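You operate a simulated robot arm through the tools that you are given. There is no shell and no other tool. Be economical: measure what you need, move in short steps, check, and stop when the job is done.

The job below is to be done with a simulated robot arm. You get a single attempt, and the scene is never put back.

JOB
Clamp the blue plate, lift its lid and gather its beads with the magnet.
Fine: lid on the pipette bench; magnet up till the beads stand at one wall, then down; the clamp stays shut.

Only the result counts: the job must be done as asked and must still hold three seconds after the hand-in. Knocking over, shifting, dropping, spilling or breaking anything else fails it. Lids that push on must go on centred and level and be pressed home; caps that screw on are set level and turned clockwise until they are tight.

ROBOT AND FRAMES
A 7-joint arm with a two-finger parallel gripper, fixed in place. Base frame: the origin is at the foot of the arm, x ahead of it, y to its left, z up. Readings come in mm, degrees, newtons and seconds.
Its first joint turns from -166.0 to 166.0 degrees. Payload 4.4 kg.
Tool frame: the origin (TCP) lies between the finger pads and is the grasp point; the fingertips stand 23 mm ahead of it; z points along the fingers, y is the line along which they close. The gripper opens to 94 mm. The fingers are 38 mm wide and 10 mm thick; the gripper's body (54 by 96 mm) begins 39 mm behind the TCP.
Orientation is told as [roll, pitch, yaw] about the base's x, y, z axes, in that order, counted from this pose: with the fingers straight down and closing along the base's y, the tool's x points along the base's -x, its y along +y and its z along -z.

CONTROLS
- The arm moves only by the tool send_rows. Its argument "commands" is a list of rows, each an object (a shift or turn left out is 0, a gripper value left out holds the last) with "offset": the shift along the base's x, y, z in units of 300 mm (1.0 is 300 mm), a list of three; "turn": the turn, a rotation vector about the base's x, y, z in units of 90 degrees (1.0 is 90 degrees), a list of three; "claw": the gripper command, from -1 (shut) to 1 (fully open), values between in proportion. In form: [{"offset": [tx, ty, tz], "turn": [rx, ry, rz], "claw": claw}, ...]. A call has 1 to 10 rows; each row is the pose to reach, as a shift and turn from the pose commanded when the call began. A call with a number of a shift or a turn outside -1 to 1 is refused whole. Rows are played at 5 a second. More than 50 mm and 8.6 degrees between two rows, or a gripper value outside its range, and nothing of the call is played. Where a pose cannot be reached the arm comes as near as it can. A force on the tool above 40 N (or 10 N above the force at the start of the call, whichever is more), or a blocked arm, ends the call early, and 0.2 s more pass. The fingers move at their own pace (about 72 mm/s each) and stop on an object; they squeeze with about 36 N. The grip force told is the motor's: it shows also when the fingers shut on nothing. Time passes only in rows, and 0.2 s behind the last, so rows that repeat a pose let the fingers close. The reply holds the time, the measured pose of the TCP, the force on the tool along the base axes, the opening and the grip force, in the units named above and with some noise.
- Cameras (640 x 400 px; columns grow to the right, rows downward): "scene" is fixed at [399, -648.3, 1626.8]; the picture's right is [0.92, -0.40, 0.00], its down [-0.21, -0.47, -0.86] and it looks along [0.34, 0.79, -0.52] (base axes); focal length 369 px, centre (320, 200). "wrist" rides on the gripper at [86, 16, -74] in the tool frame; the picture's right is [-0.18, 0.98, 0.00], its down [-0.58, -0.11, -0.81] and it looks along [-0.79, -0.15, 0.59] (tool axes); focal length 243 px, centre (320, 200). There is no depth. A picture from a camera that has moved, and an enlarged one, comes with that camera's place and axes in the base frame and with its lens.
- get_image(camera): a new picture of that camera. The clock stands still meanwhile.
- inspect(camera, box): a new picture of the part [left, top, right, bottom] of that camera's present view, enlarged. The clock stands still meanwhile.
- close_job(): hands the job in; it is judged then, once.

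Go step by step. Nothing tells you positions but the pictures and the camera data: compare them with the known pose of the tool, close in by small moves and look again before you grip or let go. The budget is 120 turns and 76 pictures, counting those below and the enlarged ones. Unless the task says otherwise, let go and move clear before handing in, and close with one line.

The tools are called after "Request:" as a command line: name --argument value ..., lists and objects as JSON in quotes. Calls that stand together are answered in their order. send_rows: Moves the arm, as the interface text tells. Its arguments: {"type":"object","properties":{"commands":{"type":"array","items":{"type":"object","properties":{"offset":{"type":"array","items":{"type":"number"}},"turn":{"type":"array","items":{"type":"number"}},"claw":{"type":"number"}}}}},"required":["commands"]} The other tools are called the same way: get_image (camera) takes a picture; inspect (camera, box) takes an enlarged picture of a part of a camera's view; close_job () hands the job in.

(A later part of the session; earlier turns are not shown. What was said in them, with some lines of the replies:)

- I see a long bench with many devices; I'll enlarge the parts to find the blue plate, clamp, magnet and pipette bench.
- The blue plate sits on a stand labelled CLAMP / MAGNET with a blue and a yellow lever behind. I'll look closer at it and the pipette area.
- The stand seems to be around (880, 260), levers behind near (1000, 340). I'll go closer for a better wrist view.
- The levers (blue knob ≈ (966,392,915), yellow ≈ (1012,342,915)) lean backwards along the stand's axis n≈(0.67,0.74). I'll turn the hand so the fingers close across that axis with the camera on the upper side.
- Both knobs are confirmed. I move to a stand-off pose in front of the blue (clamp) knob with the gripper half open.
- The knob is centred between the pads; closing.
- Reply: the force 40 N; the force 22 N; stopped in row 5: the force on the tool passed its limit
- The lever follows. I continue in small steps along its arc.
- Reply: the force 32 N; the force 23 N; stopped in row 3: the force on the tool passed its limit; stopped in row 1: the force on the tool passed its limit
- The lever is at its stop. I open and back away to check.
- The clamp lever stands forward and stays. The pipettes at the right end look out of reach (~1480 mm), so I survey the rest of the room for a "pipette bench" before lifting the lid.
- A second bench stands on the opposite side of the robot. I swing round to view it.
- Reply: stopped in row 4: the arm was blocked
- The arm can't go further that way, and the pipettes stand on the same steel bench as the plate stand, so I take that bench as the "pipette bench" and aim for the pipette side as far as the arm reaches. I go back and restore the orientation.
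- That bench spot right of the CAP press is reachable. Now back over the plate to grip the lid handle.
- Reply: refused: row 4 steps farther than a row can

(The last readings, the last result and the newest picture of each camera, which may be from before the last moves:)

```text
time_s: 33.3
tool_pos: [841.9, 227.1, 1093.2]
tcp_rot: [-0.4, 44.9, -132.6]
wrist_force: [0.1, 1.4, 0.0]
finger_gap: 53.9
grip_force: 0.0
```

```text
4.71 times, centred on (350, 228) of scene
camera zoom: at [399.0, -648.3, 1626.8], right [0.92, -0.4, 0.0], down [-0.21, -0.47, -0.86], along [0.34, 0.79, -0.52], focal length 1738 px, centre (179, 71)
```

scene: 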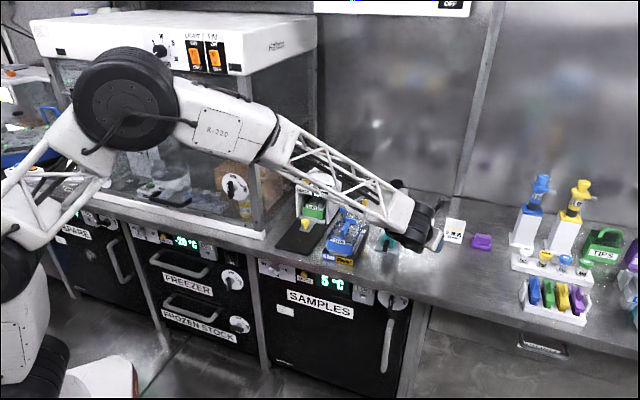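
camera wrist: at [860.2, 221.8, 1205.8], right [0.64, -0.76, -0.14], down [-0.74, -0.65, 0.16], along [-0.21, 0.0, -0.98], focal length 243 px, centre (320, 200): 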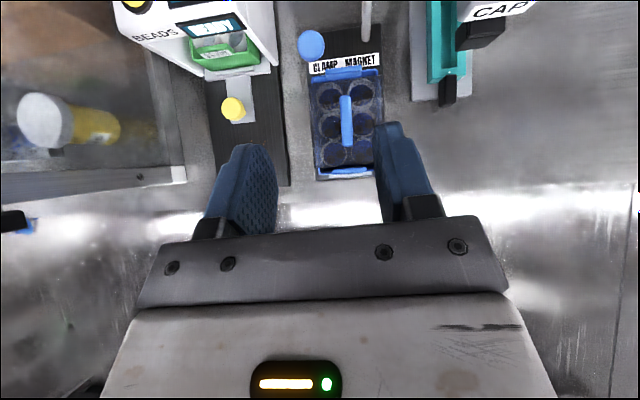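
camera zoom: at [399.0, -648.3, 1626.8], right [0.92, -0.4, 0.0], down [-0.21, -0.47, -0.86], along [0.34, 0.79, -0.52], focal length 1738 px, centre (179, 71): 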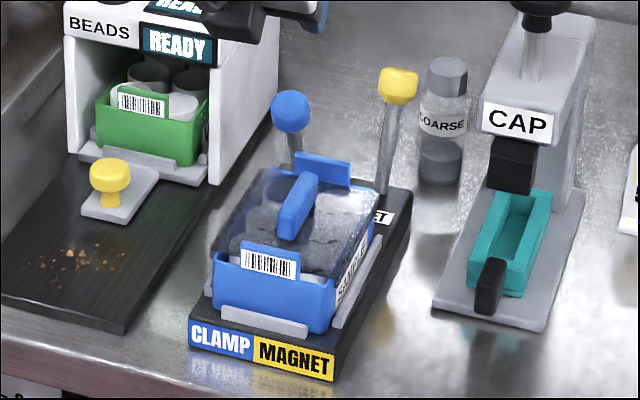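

Request:
send_rows --commands '[{"offset": [0.05, 0.035, -0.13]}, {"offset": [0.1, 0.07, -0.26]}, {"offset": [0.143, 0.103, -0.38]}, {"offset": [0.143, 0.103, -0.48]}, {"offset": [0.143, 0.103, -0.53]}, {"offset": [0.143, 0.103, -0.53]}]'

Request:
get_image --camera "wrist"

Request:
inspect --camera "scene" --box '[315, 175, 395, 270]'

```text
time_s: 34.7
tool_pos: [883.3, 258.1, 933.9]
tcp_rot: [-0.4, 44.9, -132.4]
wrist_force: [0.1, 0.0, -0.3]
finger_gap: 54.1
grip_force: 0.1
```

```text
34 pictures are left
camera wrist: at [901.7, 252.0, 1045.8], right [0.64, -0.76, -0.13], down [-0.74, -0.65, 0.16], along [-0.21, 0.0, -0.98], focal length 243 px, centre (320, 200)
```

wrist: 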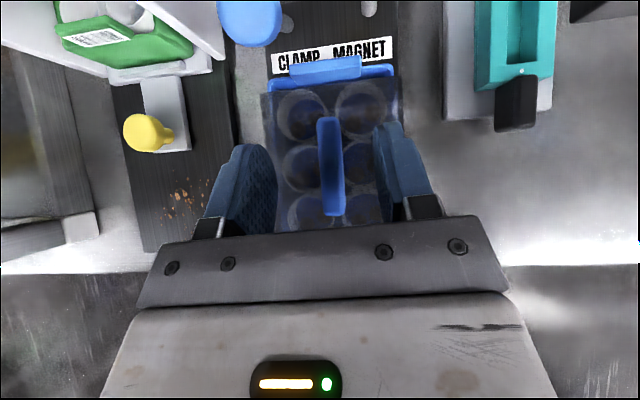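

```text
4.21 times, centred on (355, 222) of scene
camera zoom: at [399.0, -648.3, 1626.8], right [0.92, -0.4, 0.0], down [-0.21, -0.47, -0.86], along [0.34, 0.79, -0.52], focal length 1556 px, centre (173, 105)
```

zoom: 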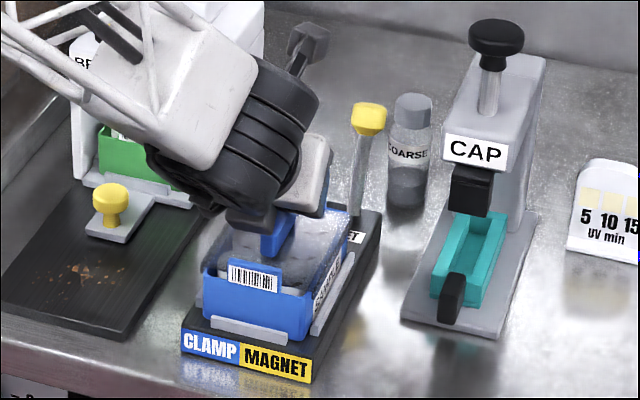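

Request:
send_rows --commands '[{"offset": [0.016, 0.004, -0.03]}, {"offset": [0.016, 0.004, -0.065]}, {"offset": [0.016, 0.004, -0.097]}, {"offset": [0.016, 0.004, -0.097]}]'

Request:
get_image --camera "wrist"

Request:
inspect --camera "scene" --box '[325, 195, 375, 260]'

```text
time_s: 35.9
tool_pos: [891.1, 258.6, 908.4]
tcp_rot: [-0.1, 45.3, -132.2]
wrist_force: [0.7, -0.3, 7.8]
finger_gap: 53.8
grip_force: 0.1
stopped in row 4: the force on the tool passed its limit (the readings are from after the stop); the commanded pose is now the measured one
```

```text
32 pictures are left
camera wrist: at [908.4, 252.7, 1020.4], right [0.64, -0.76, -0.13], down [-0.74, -0.66, 0.16], along [-0.2, 0.0, -0.98], focal length 243 px, centre (320, 200)
```

wrist: 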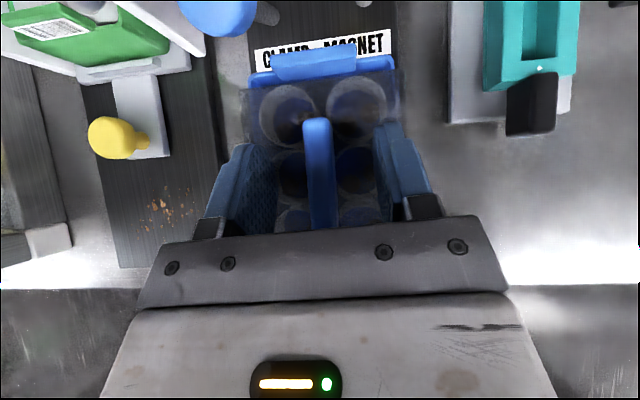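

```text
6.15 times, centred on (350, 228) of scene
camera zoom: at [399.0, -648.3, 1626.8], right [0.92, -0.4, 0.0], down [-0.21, -0.47, -0.86], along [0.34, 0.79, -0.52], focal length 2274 px, centre (135, 31)
```

zoom: 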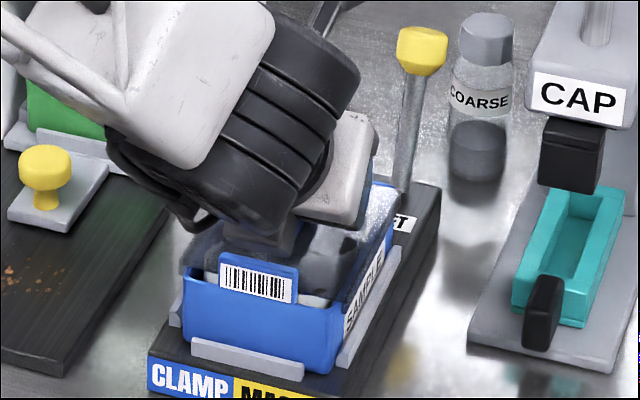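

The tips just touched the lid top; I raise 3 mm and close on the handle.

Request:
send_rows --commands '[{"offset": [-0.003, 0.0, 0.012]}, {"offset": [-0.003, 0.0, 0.012]}]'

Request:
send_rows --commands '[{"claw": -1}, {"claw": -1}, {"claw": -1}, {"claw": -1}, {"claw": -1}]'

```text
time_s: 36.5
tool_pos: [890.5, 258.6, 910.3]
tcp_rot: [-0.2, 45.0, -132.3]
wrist_force: [-0.4, 0.9, 0.1]
finger_gap: 53.8
grip_force: 0.1
```

```text
time_s: 37.7
tool_pos: [889.9, 258.2, 911.4]
tcp_rot: [-0.2, 45.1, -132.3]
wrist_force: [-0.7, 1.2, 0.0]
finger_gap: 13.1
grip_force: 36.1
```

Request:
send_rows --commands '[{"offset": [0, 0, 0.02]}, {"offset": [0, 0, 0.05]}, {"offset": [0, 0, 0.1]}, {"offset": [0, 0, 0.16]}, {"offset": [0, 0, 0.25]}, {"offset": [0, 0, 0.25]}]'

Request:
get_image --camera "scene"

Request:
get_image --camera "wrist"

```text
time_s: 39.1
tool_pos: [892.0, 258.3, 986.1]
tcp_rot: [-0.2, 45.2, -132.3]
wrist_force: [0.1, -0.3, -0.1]
finger_gap: 13.0
grip_force: 36.1
```

```text
30 pictures are left
```

scene: 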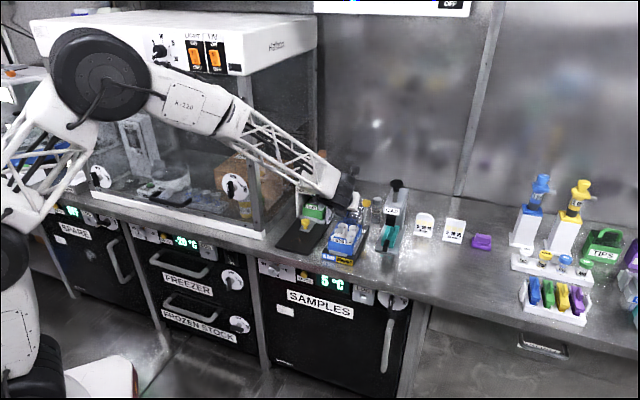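

```text
29 pictures are left
camera wrist: at [907.3, 251.9, 1098.1], right [0.64, -0.76, -0.13], down [-0.74, -0.66, 0.16], along [-0.21, 0.0, -0.98], focal length 243 px, centre (320, 200)
```

wrist: 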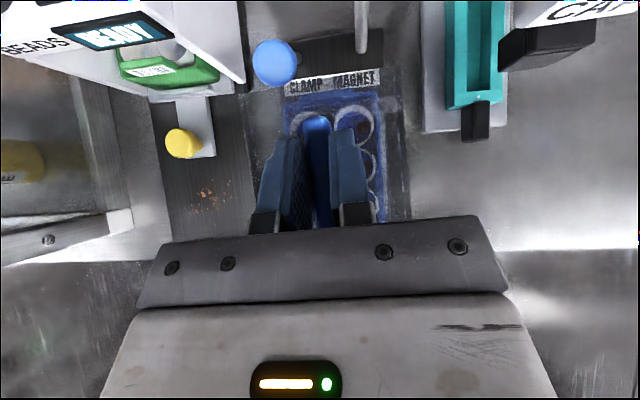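

Lid is up. I carry it round in front of the CAP press to the free bench spot on the pipette side.

Request:
send_rows --commands '[{"offset": [0, 0, 0.133]}, {"offset": [-0.033, -0.1, 0.24]}, {"offset": [0, -0.233, 0.3], "turn": [0, 0, -0.064]}, {"offset": [0.067, -0.367, 0.3], "turn": [0, 0, -0.128]}, {"offset": [0.167, -0.483, 0.3], "turn": [0, 0, -0.192]}, {"offset": [0.283, -0.583, 0.3], "turn": [0, 0, -0.2556]}, {"offset": [0.4, -0.667, 0.3], "turn": [0, 0, -0.2556]}, {"offset": [0.533, -0.7, 0.3], "turn": [0, 0, -0.2556]}, {"offset": [0.677, -0.71, 0.24], "turn": [0, 0, -0.2556]}, {"offset": [0.677, -0.71, 0.24], "turn": [0, 0, -0.2556]}]'

Request:
get_image --camera "scene"

Request:
get_image --camera "wrist"

```text
time_s: 41.3
tool_pos: [1092.8, 44.3, 1058.3]
tcp_rot: [-0.2, 45.1, -155.4]
wrist_force: [0.4, 0.0, -0.9]
finger_gap: 13.0
grip_force: 35.8
```

```text
28 pictures are left
```

scene: 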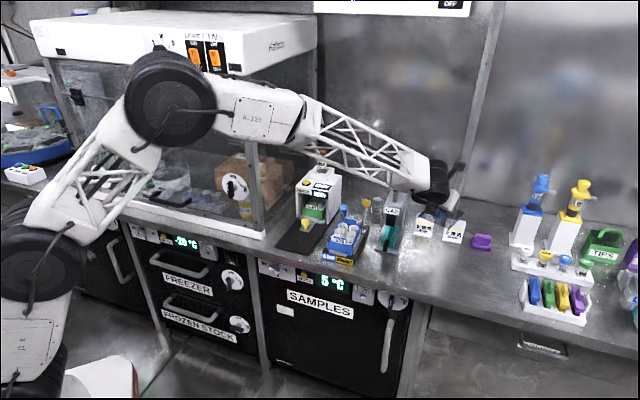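

```text
27 pictures are left
camera wrist: at [1106.7, 32.0, 1171.6], right [0.29, -0.95, -0.13], down [-0.94, -0.31, 0.16], along [-0.19, 0.08, -0.98], focal length 243 px, centre (320, 200)
```

wrist: 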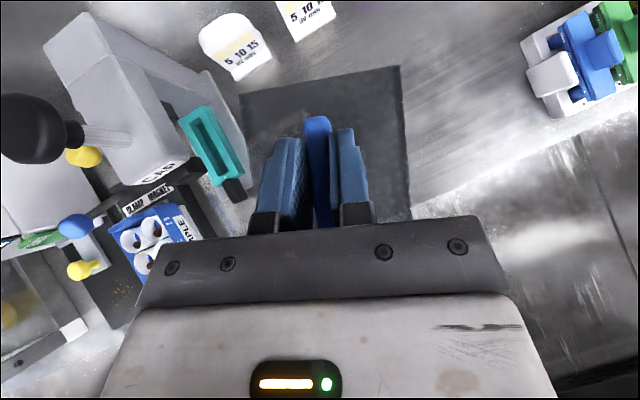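

Request:
send_rows --commands '[{"offset": [0, 0, -0.15]}, {"offset": [0, 0, -0.3]}, {"offset": [0, 0, -0.43]}, {"offset": [0, 0, -0.53]}, {"offset": [0, 0, -0.6]}, {"offset": [0, 0, -0.6]}]'

Request:
inspect --camera "scene" --box '[380, 200, 480, 290]'

```text
time_s: 42.7
tool_pos: [1094.5, 46.5, 878.6]
tcp_rot: [-0.1, 45.1, -155.2]
wrist_force: [0.1, 0.1, -0.3]
finger_gap: 13.3
grip_force: 36.0
```

```text
4.44 times, centred on (430, 245) of scene
camera zoom: at [399.0, -648.3, 1626.8], right [0.92, -0.4, 0.0], down [-0.21, -0.47, -0.86], along [0.34, 0.79, -0.52], focal length 1642 px, centre (-169, 0)
```

zoom: 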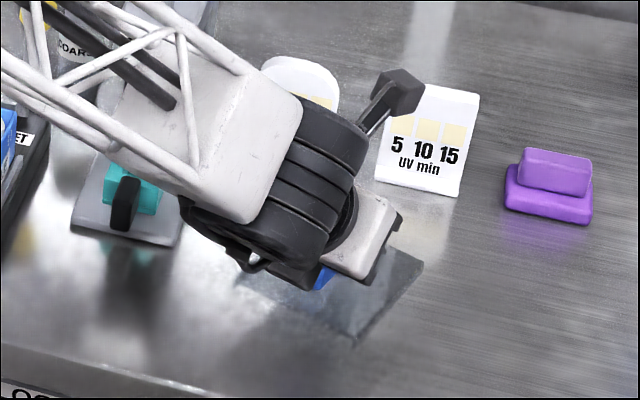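

Clear of everything and close to the surface; I lower in small steps until contact.

Request:
send_rows --commands '[{"offset": [0, 0, -0.015]}, {"offset": [0, 0, -0.03]}, {"offset": [0, 0, -0.04]}, {"offset": [0, 0, -0.05]}, {"offset": [0, 0, -0.057]}]'

```text
time_s: 43.9
tool_pos: [1093.6, 46.1, 861.0]
tcp_rot: [-0.1, 45.1, -155.3]
wrist_force: [-0.2, -1.2, -0.4]
finger_gap: 12.9
grip_force: 36.2
```

Request:
send_rows --commands '[{"offset": [0, 0, -0.005]}, {"offset": [0, 0, -0.01]}, {"offset": [0, 0, -0.015]}, {"offset": [0, 0, -0.02]}]'

Request:
inspect --camera "scene" --box '[400, 220, 480, 290]'

```text
time_s: 44.9
tool_pos: [1093.5, 44.8, 853.8]
tcp_rot: [-0.2, 45.0, -155.3]
wrist_force: [0.0, 0.0, -0.8]
finger_gap: 12.8
grip_force: 36.1
```

```text
5.71 times, centred on (440, 255) of scene
camera zoom: at [399.0, -648.3, 1626.8], right [0.92, -0.4, 0.0], down [-0.21, -0.47, -0.86], along [0.34, 0.79, -0.52], focal length 2111 px, centre (-366, -114)
```

zoom: 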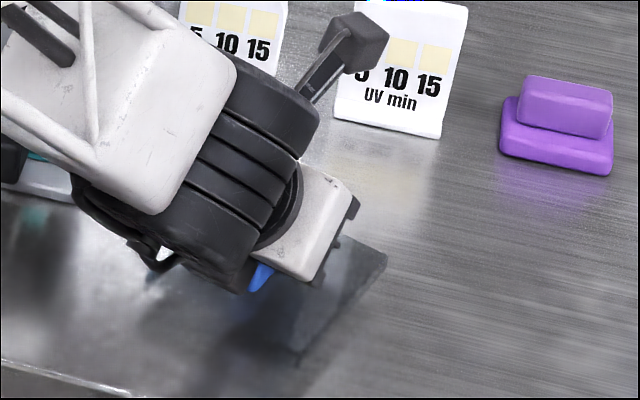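

Request:
send_rows --commands '[{"offset": [0, 0, -0.004]}, {"offset": [0, 0, -0.008]}, {"offset": [0, 0, -0.012]}, {"offset": [0, 0, -0.012]}]'

```text
time_s: 45.9
tool_pos: [1092.3, 45.7, 851.1]
tcp_rot: [-0.2, 45.1, -155.2]
wrist_force: [0.1, 0.5, 0.8]
finger_gap: 13.1
grip_force: 36.1
```

Request:
send_rows --commands '[{"offset": [0, 0, -0.004]}, {"offset": [0, 0, -0.008]}, {"offset": [0, 0, -0.012]}, {"offset": [0, 0, -0.012]}]'

```text
time_s: 46.9
tool_pos: [1092.7, 44.8, 846.4]
tcp_rot: [-0.2, 45.1, -155.3]
wrist_force: [0.2, 0.5, -0.4]
finger_gap: 13.1
grip_force: 35.5
```

Request:
inspect --camera "scene" --box '[410, 235, 460, 280]'

Request:
get_image --camera "wrist"

```text
8.89 times, centred on (435, 258) of scene
camera zoom: at [399.0, -648.3, 1626.8], right [0.92, -0.4, 0.0], down [-0.21, -0.47, -0.86], along [0.34, 0.79, -0.52], focal length 3284 px, centre (-702, -311)
```

zoom: 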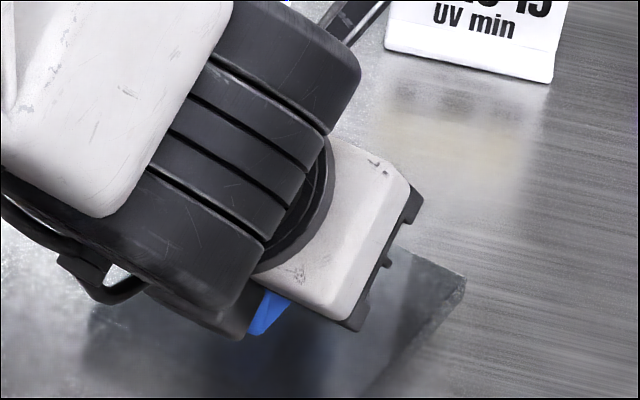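

```text
23 pictures are left
camera wrist: at [1107.3, 33.5, 959.5], right [0.3, -0.95, -0.13], down [-0.94, -0.31, 0.16], along [-0.19, 0.08, -0.98], focal length 243 px, centre (320, 200)
```

wrist: 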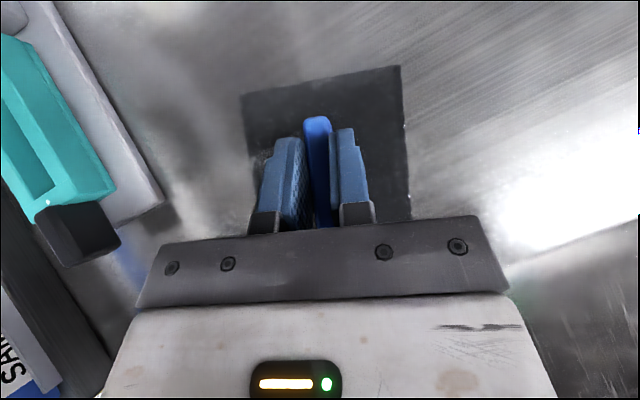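

Request:
send_rows --commands '[{"offset": [0, 0, -0.004]}, {"offset": [0, 0, -0.008]}, {"offset": [0, 0, -0.012]}, {"offset": [0, 0, -0.012]}]'

```text
time_s: 47.9
tool_pos: [1093.2, 45.0, 844.0]
tcp_rot: [-0.2, 45.1, -155.3]
wrist_force: [-0.6, -0.5, -0.7]
finger_gap: 12.6
grip_force: 35.9
```

Request:
send_rows --commands '[{"offset": [0, 0, -0.004]}, {"offset": [0, 0, -0.008]}, {"offset": [0, 0, -0.012]}, {"offset": [0, 0, -0.016]}, {"offset": [0, 0, -0.016]}]'

```text
time_s: 49.0
tool_pos: [1094.5, 45.4, 843.1]
tcp_rot: [-0.1, 45.4, -155.3]
wrist_force: [-1.0, 0.5, 2.9]
finger_gap: 13.1
grip_force: 35.9
stopped in row 5: the force on the tool passed its limit (the readings are from after the stop); the commanded pose is now the measured one
```

Contact with the bench. Opening.

Request:
send_rows --commands '[{"claw": -0.55}, {"claw": -0.4}, {"claw": -0.2}, {"claw": 0.0}, {"claw": 0.0}]'

Request:
send_rows --commands '[{"offset": [0, 0, 0.03]}, {"offset": [0, 0, 0.08]}, {"offset": [-0.02, 0, 0.2]}, {"offset": [-0.08, 0, 0.35]}, {"offset": [-0.14, 0, 0.5]}, {"offset": [-0.24, 0.02, 0.62]}, {"offset": [-0.36, 0.05, 0.72]}, {"offset": [-0.36, 0.05, 0.72]}]'

Request:
inspect --camera "scene" --box '[320, 190, 490, 300]'

Request:
get_image --camera "wrist"

```text
time_s: 50.2
tool_pos: [1094.1, 44.9, 842.6]
tcp_rot: [-0.2, 45.3, -155.1]
wrist_force: [0.1, -0.4, 0.2]
finger_gap: 47.1
grip_force: 0.0
```

```text
time_s: 52.0
tool_pos: [985.5, 59.6, 1057.3]
tcp_rot: [-0.1, 45.2, -155.2]
wrist_force: [0.5, 0.0, -0.1]
finger_gap: 46.9
grip_force: 0.0
```

```text
3.64 times, centred on (405, 245) of scene
camera zoom: at [399.0, -648.3, 1626.8], right [0.92, -0.4, 0.0], down [-0.21, -0.47, -0.86], along [0.34, 0.79, -0.52], focal length 1343 px, centre (11, 36)
```

zoom: 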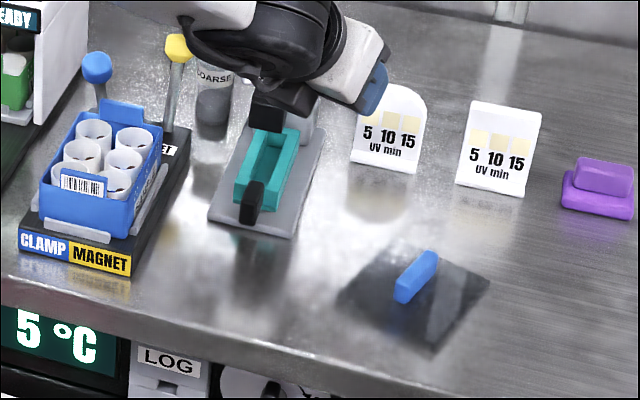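

```text
21 pictures are left
camera wrist: at [998.6, 47.9, 1169.2], right [0.3, -0.95, -0.13], down [-0.94, -0.31, 0.15], along [-0.19, 0.08, -0.98], focal length 243 px, centre (320, 200)
```

wrist: 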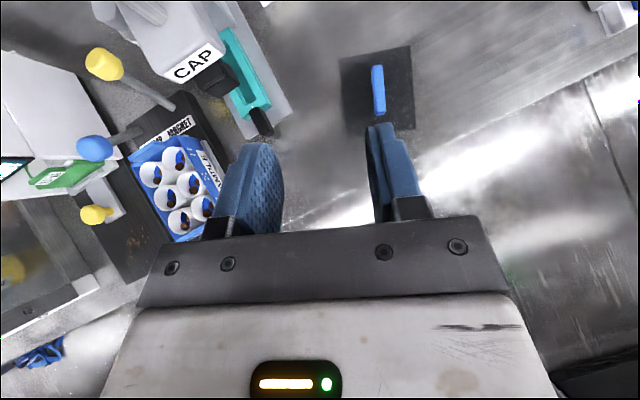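

Lid lies flat on the bench. Next the yellow magnet lever: I go round in front of the press to a viewing pose.

Request:
send_rows --commands '[{"offset": [-0.11, 0.09, 0.03], "turn": [0, 0, 0.064]}, {"offset": [-0.22, 0.18, 0.06], "turn": [0, 0, 0.128]}, {"offset": [-0.33, 0.27, 0.09], "turn": [0, 0, 0.192]}, {"offset": [-0.443, 0.363, 0.1], "turn": [0, 0, 0.2556]}, {"offset": [-0.343, 0.473, 0.05], "turn": [0, 0, 0.2556]}, {"offset": [-0.242, 0.585, 0.01], "turn": [0, 0, 0.2556], "claw": -0.1}, {"offset": [-0.242, 0.585, 0.01], "turn": [0, 0, 0.2556], "claw": -0.1}]'

Request:
get_image --camera "wrist"

```text
time_s: 53.6
tool_pos: [912.4, 235.1, 1060.4]
tcp_rot: [-0.1, 45.4, -132.2]
wrist_force: [0.4, -0.3, -0.2]
finger_gap: 42.6
grip_force: 0.1
```

```text
20 pictures are left
camera wrist: at [928.4, 229.1, 1172.5], right [0.64, -0.76, -0.13], down [-0.74, -0.66, 0.15], along [-0.2, 0.0, -0.98], focal length 243 px, centre (320, 200)
```

wrist: 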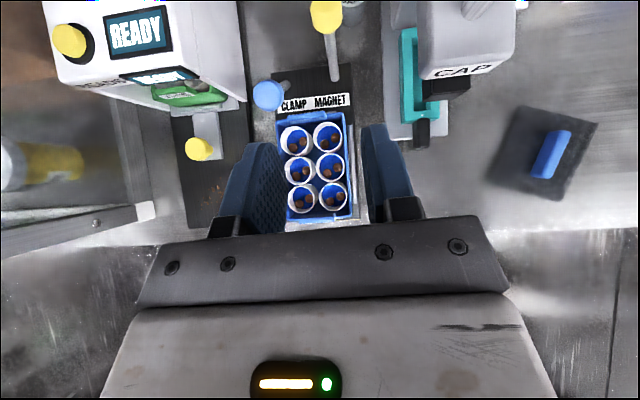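

Request:
send_rows --commands '[{"offset": [0.065, 0.066, -0.09]}, {"offset": [0.13, 0.133, -0.18]}, {"offset": [0.196, 0.2, -0.265]}, {"offset": [0.196, 0.2, -0.265]}]'

Request:
get_image --camera "wrist"

Request:
inspect --camera "scene" --box '[320, 140, 430, 270]'

```text
time_s: 54.6
tool_pos: [970.4, 293.8, 980.7]
tcp_rot: [-0.1, 45.3, -132.1]
wrist_force: [-0.2, 0.7, 0.0]
finger_gap: 42.4
grip_force: 0.1
```

```text
19 pictures are left
camera wrist: at [987.7, 287.8, 1092.6], right [0.64, -0.76, -0.13], down [-0.74, -0.66, 0.15], along [-0.2, 0.0, -0.98], focal length 243 px, centre (320, 200)
```

wrist: 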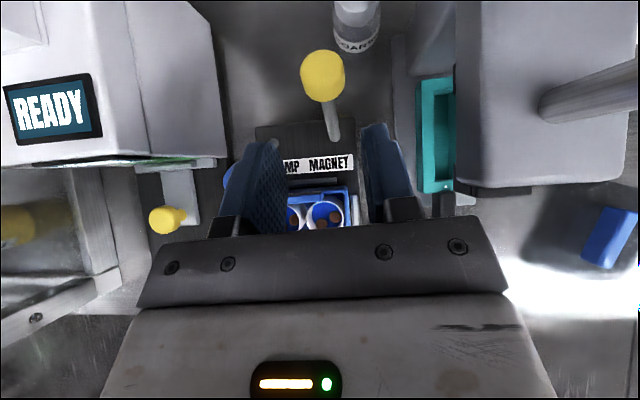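

```text
3.08 times, centred on (375, 205) of scene
camera zoom: at [399.0, -648.3, 1626.8], right [0.92, -0.4, 0.0], down [-0.21, -0.47, -0.86], along [0.34, 0.79, -0.52], focal length 1137 px, centre (151, 185)
```

zoom: 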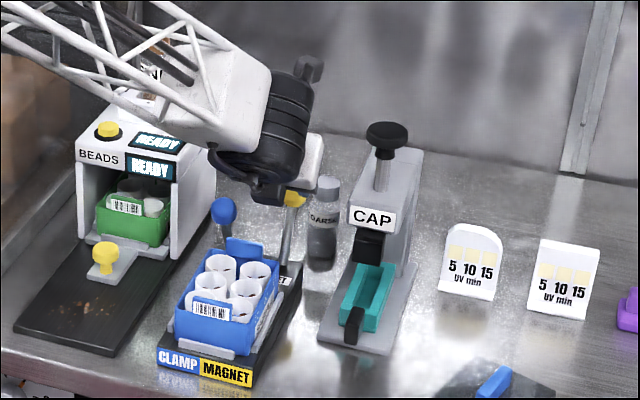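

Request:
send_rows --commands '[{"offset": [0.05, 0.043, -0.063]}, {"offset": [0.1, 0.088, -0.126]}, {"offset": [0.145, 0.136, -0.189]}, {"offset": [0.145, 0.136, -0.189]}]'

Request:
get_image --camera "wrist"

```text
time_s: 55.6
tool_pos: [1014.2, 333.7, 925.9]
tcp_rot: [-0.1, 45.4, -132.1]
wrist_force: [-0.2, 0.1, 0.3]
finger_gap: 42.6
grip_force: 0.0
```

```text
17 pictures are left
camera wrist: at [1031.0, 328.0, 1039.0], right [0.64, -0.76, -0.13], down [-0.74, -0.66, 0.15], along [-0.2, 0.0, -0.98], focal length 243 px, centre (320, 200)
```

wrist: 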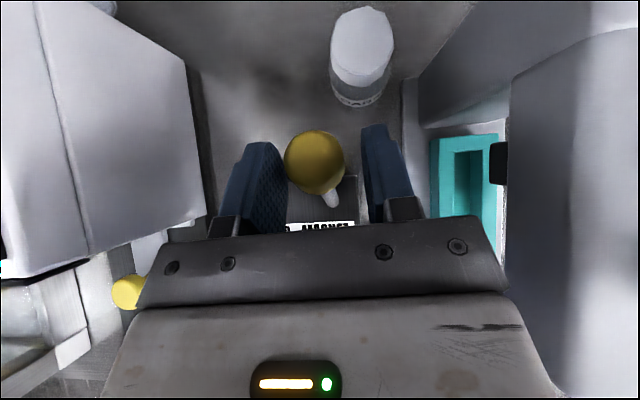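

Request:
send_rows --commands '[{"offset": [-0.005, 0.0046, 0]}, {"offset": [-0.005, 0.0046, 0]}, {"offset": [-0.005, 0.0046, 0], "claw": -1}, {"offset": [-0.005, 0.0046, 0], "claw": -1}, {"offset": [-0.005, 0.0046, 0], "claw": -1}, {"offset": [-0.005, 0.0046, 0], "claw": -1}]'

```text
time_s: 57.0
tool_pos: [1013.6, 336.2, 926.3]
tcp_rot: [-0.2, 45.4, -132.1]
wrist_force: [-9.0, 7.7, 0.6]
finger_gap: 28.8
grip_force: 44.8
```

Request:
send_rows --commands '[{"offset": [-0.025, -0.027, 0.015]}, {"offset": [-0.05, -0.055, 0.027]}, {"offset": [-0.065, -0.071, 0.031]}, {"offset": [-0.08, -0.087, 0.035]}, {"offset": [-0.1, -0.11, 0.036]}, {"offset": [-0.12, -0.132, 0.034]}, {"offset": [-0.137, -0.149, 0.03]}, {"offset": [-0.153, -0.167, 0.024]}, {"offset": [-0.153, -0.167, 0.024]}]'

```text
time_s: 57.8
tool_pos: [995.6, 317.6, 934.1]
tcp_rot: [-0.2, 45.3, -132.2]
wrist_force: [-7.8, 8.9, 0.5]
finger_gap: 28.9
grip_force: 45.5
stopped in row 3: the force on the tool passed its limit (the readings are from after the stop); the commanded pose is now the measured one
```

Request:
send_rows --commands '[{"offset": [-0.013, -0.011, 0.004]}, {"offset": [-0.024, -0.024, 0.008]}, {"offset": [-0.036, -0.038, 0.008]}, {"offset": [-0.05, -0.054, 0.008]}, {"offset": [-0.064, -0.069, 0.006]}, {"offset": [-0.08, -0.086, 0.002]}, {"offset": [-0.095, -0.103, -0.003]}, {"offset": [-0.095, -0.103, -0.003]}]'

```text
time_s: 59.3
tool_pos: [969.2, 292.5, 934.5]
tcp_rot: [-0.3, 45.4, -132.2]
wrist_force: [-6.2, 4.4, -1.4]
finger_gap: 28.5
grip_force: 45.1
stopped in row 7: the force on the tool passed its limit (the readings are from after the stop); the commanded pose is now the measured one
```

Request:
send_rows --commands '[{"offset": [-0.012, -0.012, -0.005]}, {"offset": [-0.022, -0.024, -0.01]}, {"offset": [-0.032, -0.035, -0.016]}, {"offset": [-0.04, -0.044, -0.022]}, {"offset": [-0.04, -0.044, -0.022]}]'

Request:
inspect --camera "scene" --box '[320, 180, 400, 270]'

```text
time_s: 60.2
tool_pos: [959.0, 282.9, 929.9]
tcp_rot: [-0.3, 45.5, -132.0]
wrist_force: [-2.1, 11.2, 2.3]
finger_gap: 28.2
grip_force: 45.1
stopped in row 4: the force on the tool passed its limit (the readings are from after the stop); the commanded pose is now the measured one
```

```text
4.44 times, centred on (360, 225) of scene
camera zoom: at [399.0, -648.3, 1626.8], right [0.92, -0.4, 0.0], down [-0.21, -0.47, -0.86], along [0.34, 0.79, -0.52], focal length 1642 px, centre (142, 89)
```

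zoom: 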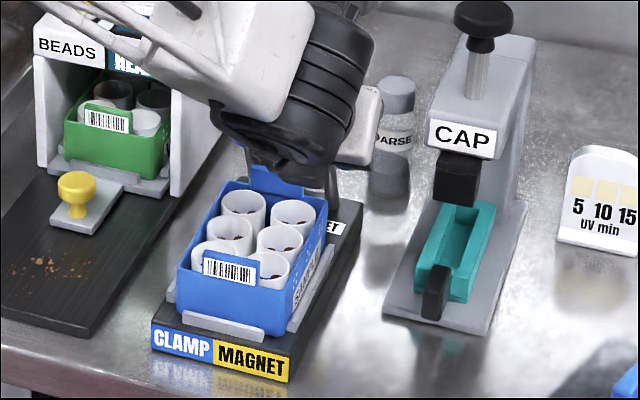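

Request:
send_rows --commands '[{"offset": [-0.009, -0.009, -0.006]}, {"offset": [-0.016, -0.017, -0.012]}, {"offset": [-0.016, -0.017, -0.012]}]'

Request:
get_image --camera "wrist"

```text
time_s: 61.2
tool_pos: [955.3, 276.9, 929.6]
tcp_rot: [0.0, 45.6, -131.8]
wrist_force: [6.3, 12.3, -1.8]
finger_gap: 27.8
grip_force: 44.9
stopped in row 3: the force on the tool passed its limit (the readings are from after the stop); the commanded pose is now the measured one
```

```text
15 pictures are left
camera wrist: at [971.7, 271.3, 1042.1], right [0.65, -0.75, -0.13], down [-0.73, -0.66, 0.15], along [-0.2, 0.0, -0.98], focal length 243 px, centre (320, 200)
```

wrist: 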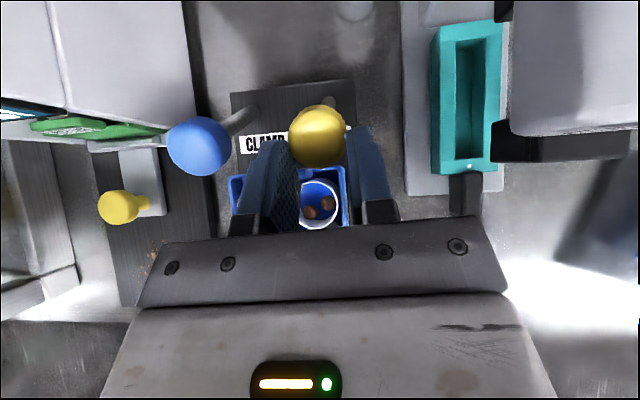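

The magnet lever is at its stop. I let go, back off and watch the beads.

Request:
send_rows --commands '[{"claw": 0.0}, {"claw": 0.0}, {"claw": 0.0}, {"offset": [-0.04, -0.044, 0.06]}, {"offset": [-0.09, -0.1, 0.14]}, {"offset": [-0.13, -0.144, 0.24]}, {"offset": [-0.17, -0.19, 0.34]}, {"offset": [-0.2, -0.22, 0.45]}, {"offset": [-0.2, -0.22, 0.45]}]'

Request:
get_image --camera "wrist"

```text
time_s: 63.2
tool_pos: [895.3, 209.7, 1063.7]
tcp_rot: [-0.2, 45.6, -131.9]
wrist_force: [-0.1, 0.5, -0.1]
finger_gap: 47.2
grip_force: 0.0
```

```text
14 pictures are left
camera wrist: at [912.2, 203.6, 1176.4], right [0.65, -0.75, -0.13], down [-0.74, -0.66, 0.15], along [-0.2, 0.0, -0.98], focal length 243 px, centre (320, 200)
```

wrist: 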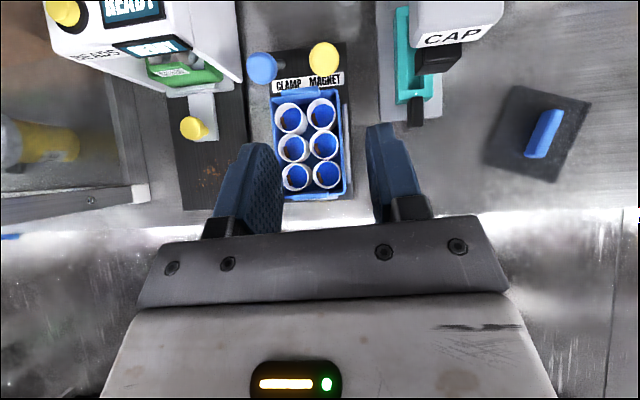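

Request:
inspect --camera "wrist" --box '[260, 80, 360, 210]'

Request:
inspect --camera "scene" --box '[325, 195, 385, 270]'

```text
3.08 times, centred on (310, 145) of wrist
camera zoom: at [912.2, 203.6, 1176.4], right [0.65, -0.75, -0.13], down [-0.74, -0.66, 0.15], along [-0.2, 0.0, -0.98], focal length 746 px, centre (351, 369)
```

zoom: 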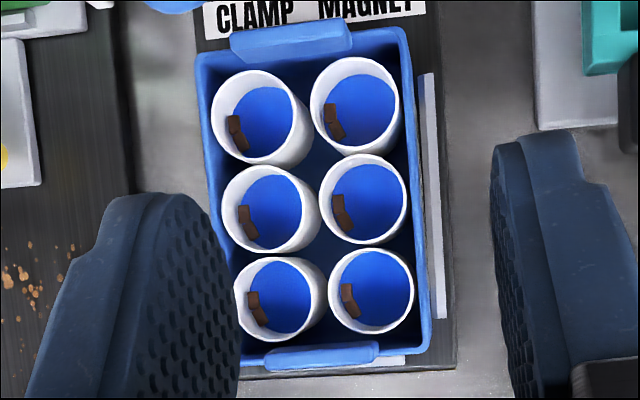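

```text
5.33 times, centred on (355, 232) of scene
camera zoom: at [399.0, -648.3, 1626.8], right [0.92, -0.4, 0.0], down [-0.21, -0.47, -0.86], along [0.34, 0.79, -0.52], focal length 1970 px, centre (133, 27)
```

zoom: 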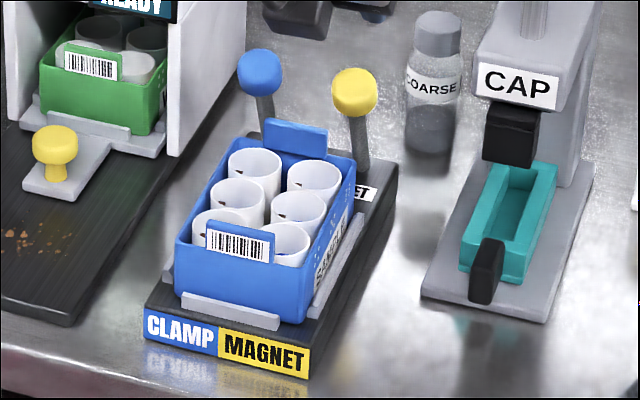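

All beads stand at the left wall of every well. I wait briefly, then return to the yellow lever.

Request:
send_rows --commands '[{}, {}, {}, {}, {"offset": [0.03, 0.03, -0.11], "claw": 0.0}, {"offset": [0.07, 0.076, -0.21]}, {"offset": [0.11, 0.12, -0.31]}, {"offset": [0.16, 0.176, -0.39]}, {"offset": [0.205, 0.226, -0.46]}, {"offset": [0.205, 0.226, -0.46]}]'

Request:
get_image --camera "wrist"

```text
time_s: 65.4
tool_pos: [957.8, 278.9, 926.7]
tcp_rot: [-0.1, 45.6, -131.8]
wrist_force: [0.2, 0.6, 0.2]
finger_gap: 47.4
grip_force: 0.0
```

```text
11 pictures are left
camera wrist: at [974.6, 273.0, 1039.2], right [0.65, -0.75, -0.13], down [-0.74, -0.66, 0.15], along [-0.2, 0.0, -0.98], focal length 243 px, centre (320, 200)
```

wrist: 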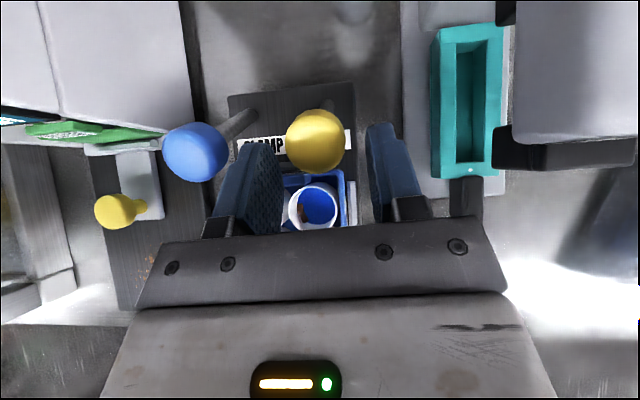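

Request:
send_rows --commands '[{"claw": -1}, {"claw": -1}, {"claw": -1}, {"claw": -1}]'

Request:
send_rows --commands '[{"offset": [0.011, 0.012, 0.009]}, {"offset": [0.022, 0.025, 0.015]}, {"offset": [0.034, 0.037, 0.021]}, {"offset": [0.046, 0.05, 0.025]}, {"offset": [0.058, 0.063, 0.028]}, {"offset": [0.07, 0.076, 0.03]}, {"offset": [0.082, 0.09, 0.03]}, {"offset": [0.094, 0.103, 0.03]}, {"offset": [0.094, 0.103, 0.03]}]'

```text
time_s: 66.4
tool_pos: [957.7, 279.0, 926.7]
tcp_rot: [-0.2, 45.6, -131.8]
wrist_force: [-14.3, 15.8, 1.2]
finger_gap: 28.2
grip_force: 45.0
```

```text
time_s: 68.4
tool_pos: [986.3, 307.9, 936.3]
tcp_rot: [-0.1, 45.6, -131.9]
wrist_force: [16.3, -31.8, 3.6]
finger_gap: 28.1
grip_force: 44.7
```

Request:
send_rows --commands '[{"offset": [0.006, -0.006, 0]}, {"offset": [0.017, 0.004, -0.003]}, {"offset": [0.029, 0.016, -0.007]}, {"offset": [0.041, 0.028, -0.012]}, {"offset": [0.053, 0.041, -0.018]}, {"offset": [0.066, 0.054, -0.026]}, {"offset": [0.079, 0.068, -0.034]}, {"offset": [0.079, 0.068, -0.034]}]'

```text
time_s: 69.9
tool_pos: [1006.5, 329.1, 927.8]
tcp_rot: [-0.2, 45.5, -131.7]
wrist_force: [-23.4, -6.3, 9.0]
finger_gap: 28.8
grip_force: 45.0
stopped in row 7: the force on the tool passed its limit (the readings are from after the stop); the commanded pose is now the measured one
```

Request:
send_rows --commands '[{"offset": [0.009, 0.01, -0.006]}, {"offset": [0.018, 0.02, -0.012]}, {"offset": [0.027, 0.03, -0.019]}, {"offset": [0.035, 0.039, -0.026]}, {"offset": [0.035, 0.039, -0.026]}]'

Request:
get_image --camera "wrist"

```text
time_s: 70.2
tool_pos: [1005.9, 329.3, 927.9]
tcp_rot: [-0.2, 45.6, -131.9]
wrist_force: [-22.1, -8.0, 8.8]
finger_gap: 28.7
grip_force: 45.0
stopped in row 1: the force on the tool passed its limit (the readings are from after the stop); the commanded pose is now the measured one
```

```text
10 pictures are left
camera wrist: at [1023.0, 322.6, 1040.2], right [0.65, -0.75, -0.13], down [-0.73, -0.66, 0.15], along [-0.2, 0.0, -0.98], focal length 243 px, centre (320, 200)
```

wrist: 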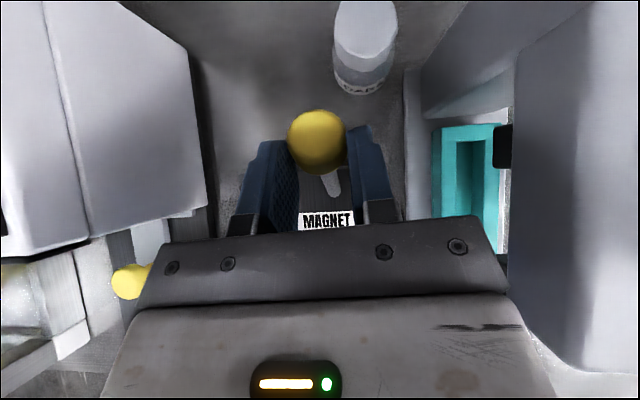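

The knob is back at its original position (stop). I release and back off.

Request:
send_rows --commands '[{"claw": -0.15}, {"claw": -0.15}, {"claw": -0.15}, {"offset": [-0.05, -0.055, 0.07]}, {"offset": [-0.1, -0.11, 0.14]}, {"offset": [-0.15, -0.165, 0.21]}, {"offset": [-0.2, -0.22, 0.3]}, {"offset": [-0.27, -0.3, 0.38]}, {"offset": [-0.35, -0.38, 0.46]}, {"offset": [-0.35, -0.38, 0.46]}]'

Request:
inspect --camera "wrist" --box '[250, 0, 370, 210]'

Request:
inspect --camera "scene" --box '[310, 170, 480, 290]'

```text
time_s: 72.4
tool_pos: [903.1, 214.7, 1064.0]
tcp_rot: [-0.2, 45.7, -131.8]
wrist_force: [0.8, 0.8, 0.1]
finger_gap: 39.8
grip_force: 0.0
```

```text
1.90 times, centred on (310, 105) of wrist
camera zoom: at [918.9, 208.4, 1177.7], right [0.65, -0.75, -0.13], down [-0.73, -0.66, 0.15], along [-0.2, 0.0, -0.98], focal length 462 px, centre (339, 381)
```

zoom: 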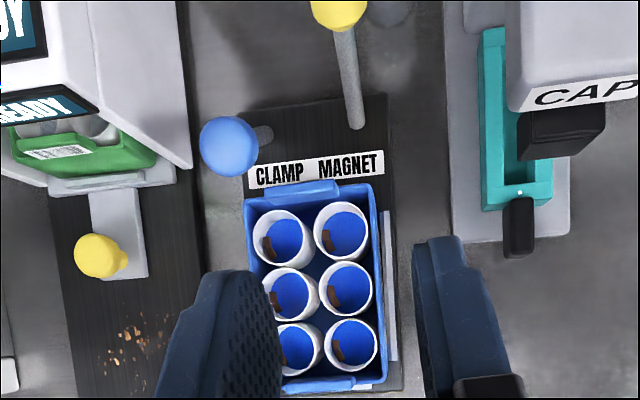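

```text
3.33 times, centred on (395, 230) of scene
camera zoom: at [399.0, -648.3, 1626.8], right [0.92, -0.4, 0.0], down [-0.21, -0.47, -0.86], along [0.34, 0.79, -0.52], focal length 1232 px, centre (70, 100)
```

zoom: 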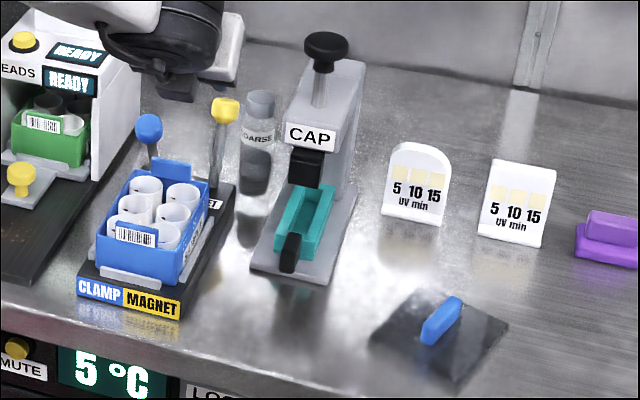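

The clamp lever is still forward, the magnet lever is back down and the beads stand at one wall in every well. The lid lies flat on the bench and the hand is clear, so I hand in.

Request:
close_job

```text
The job is handed in.
```

I clamped the blue plate, set its lid on the bench, and raised and lowered the magnet, leaving the beads at one wall and the clamp shut; the pipettes were out of reach, so the lid lies on their bench, right of the CAP press.
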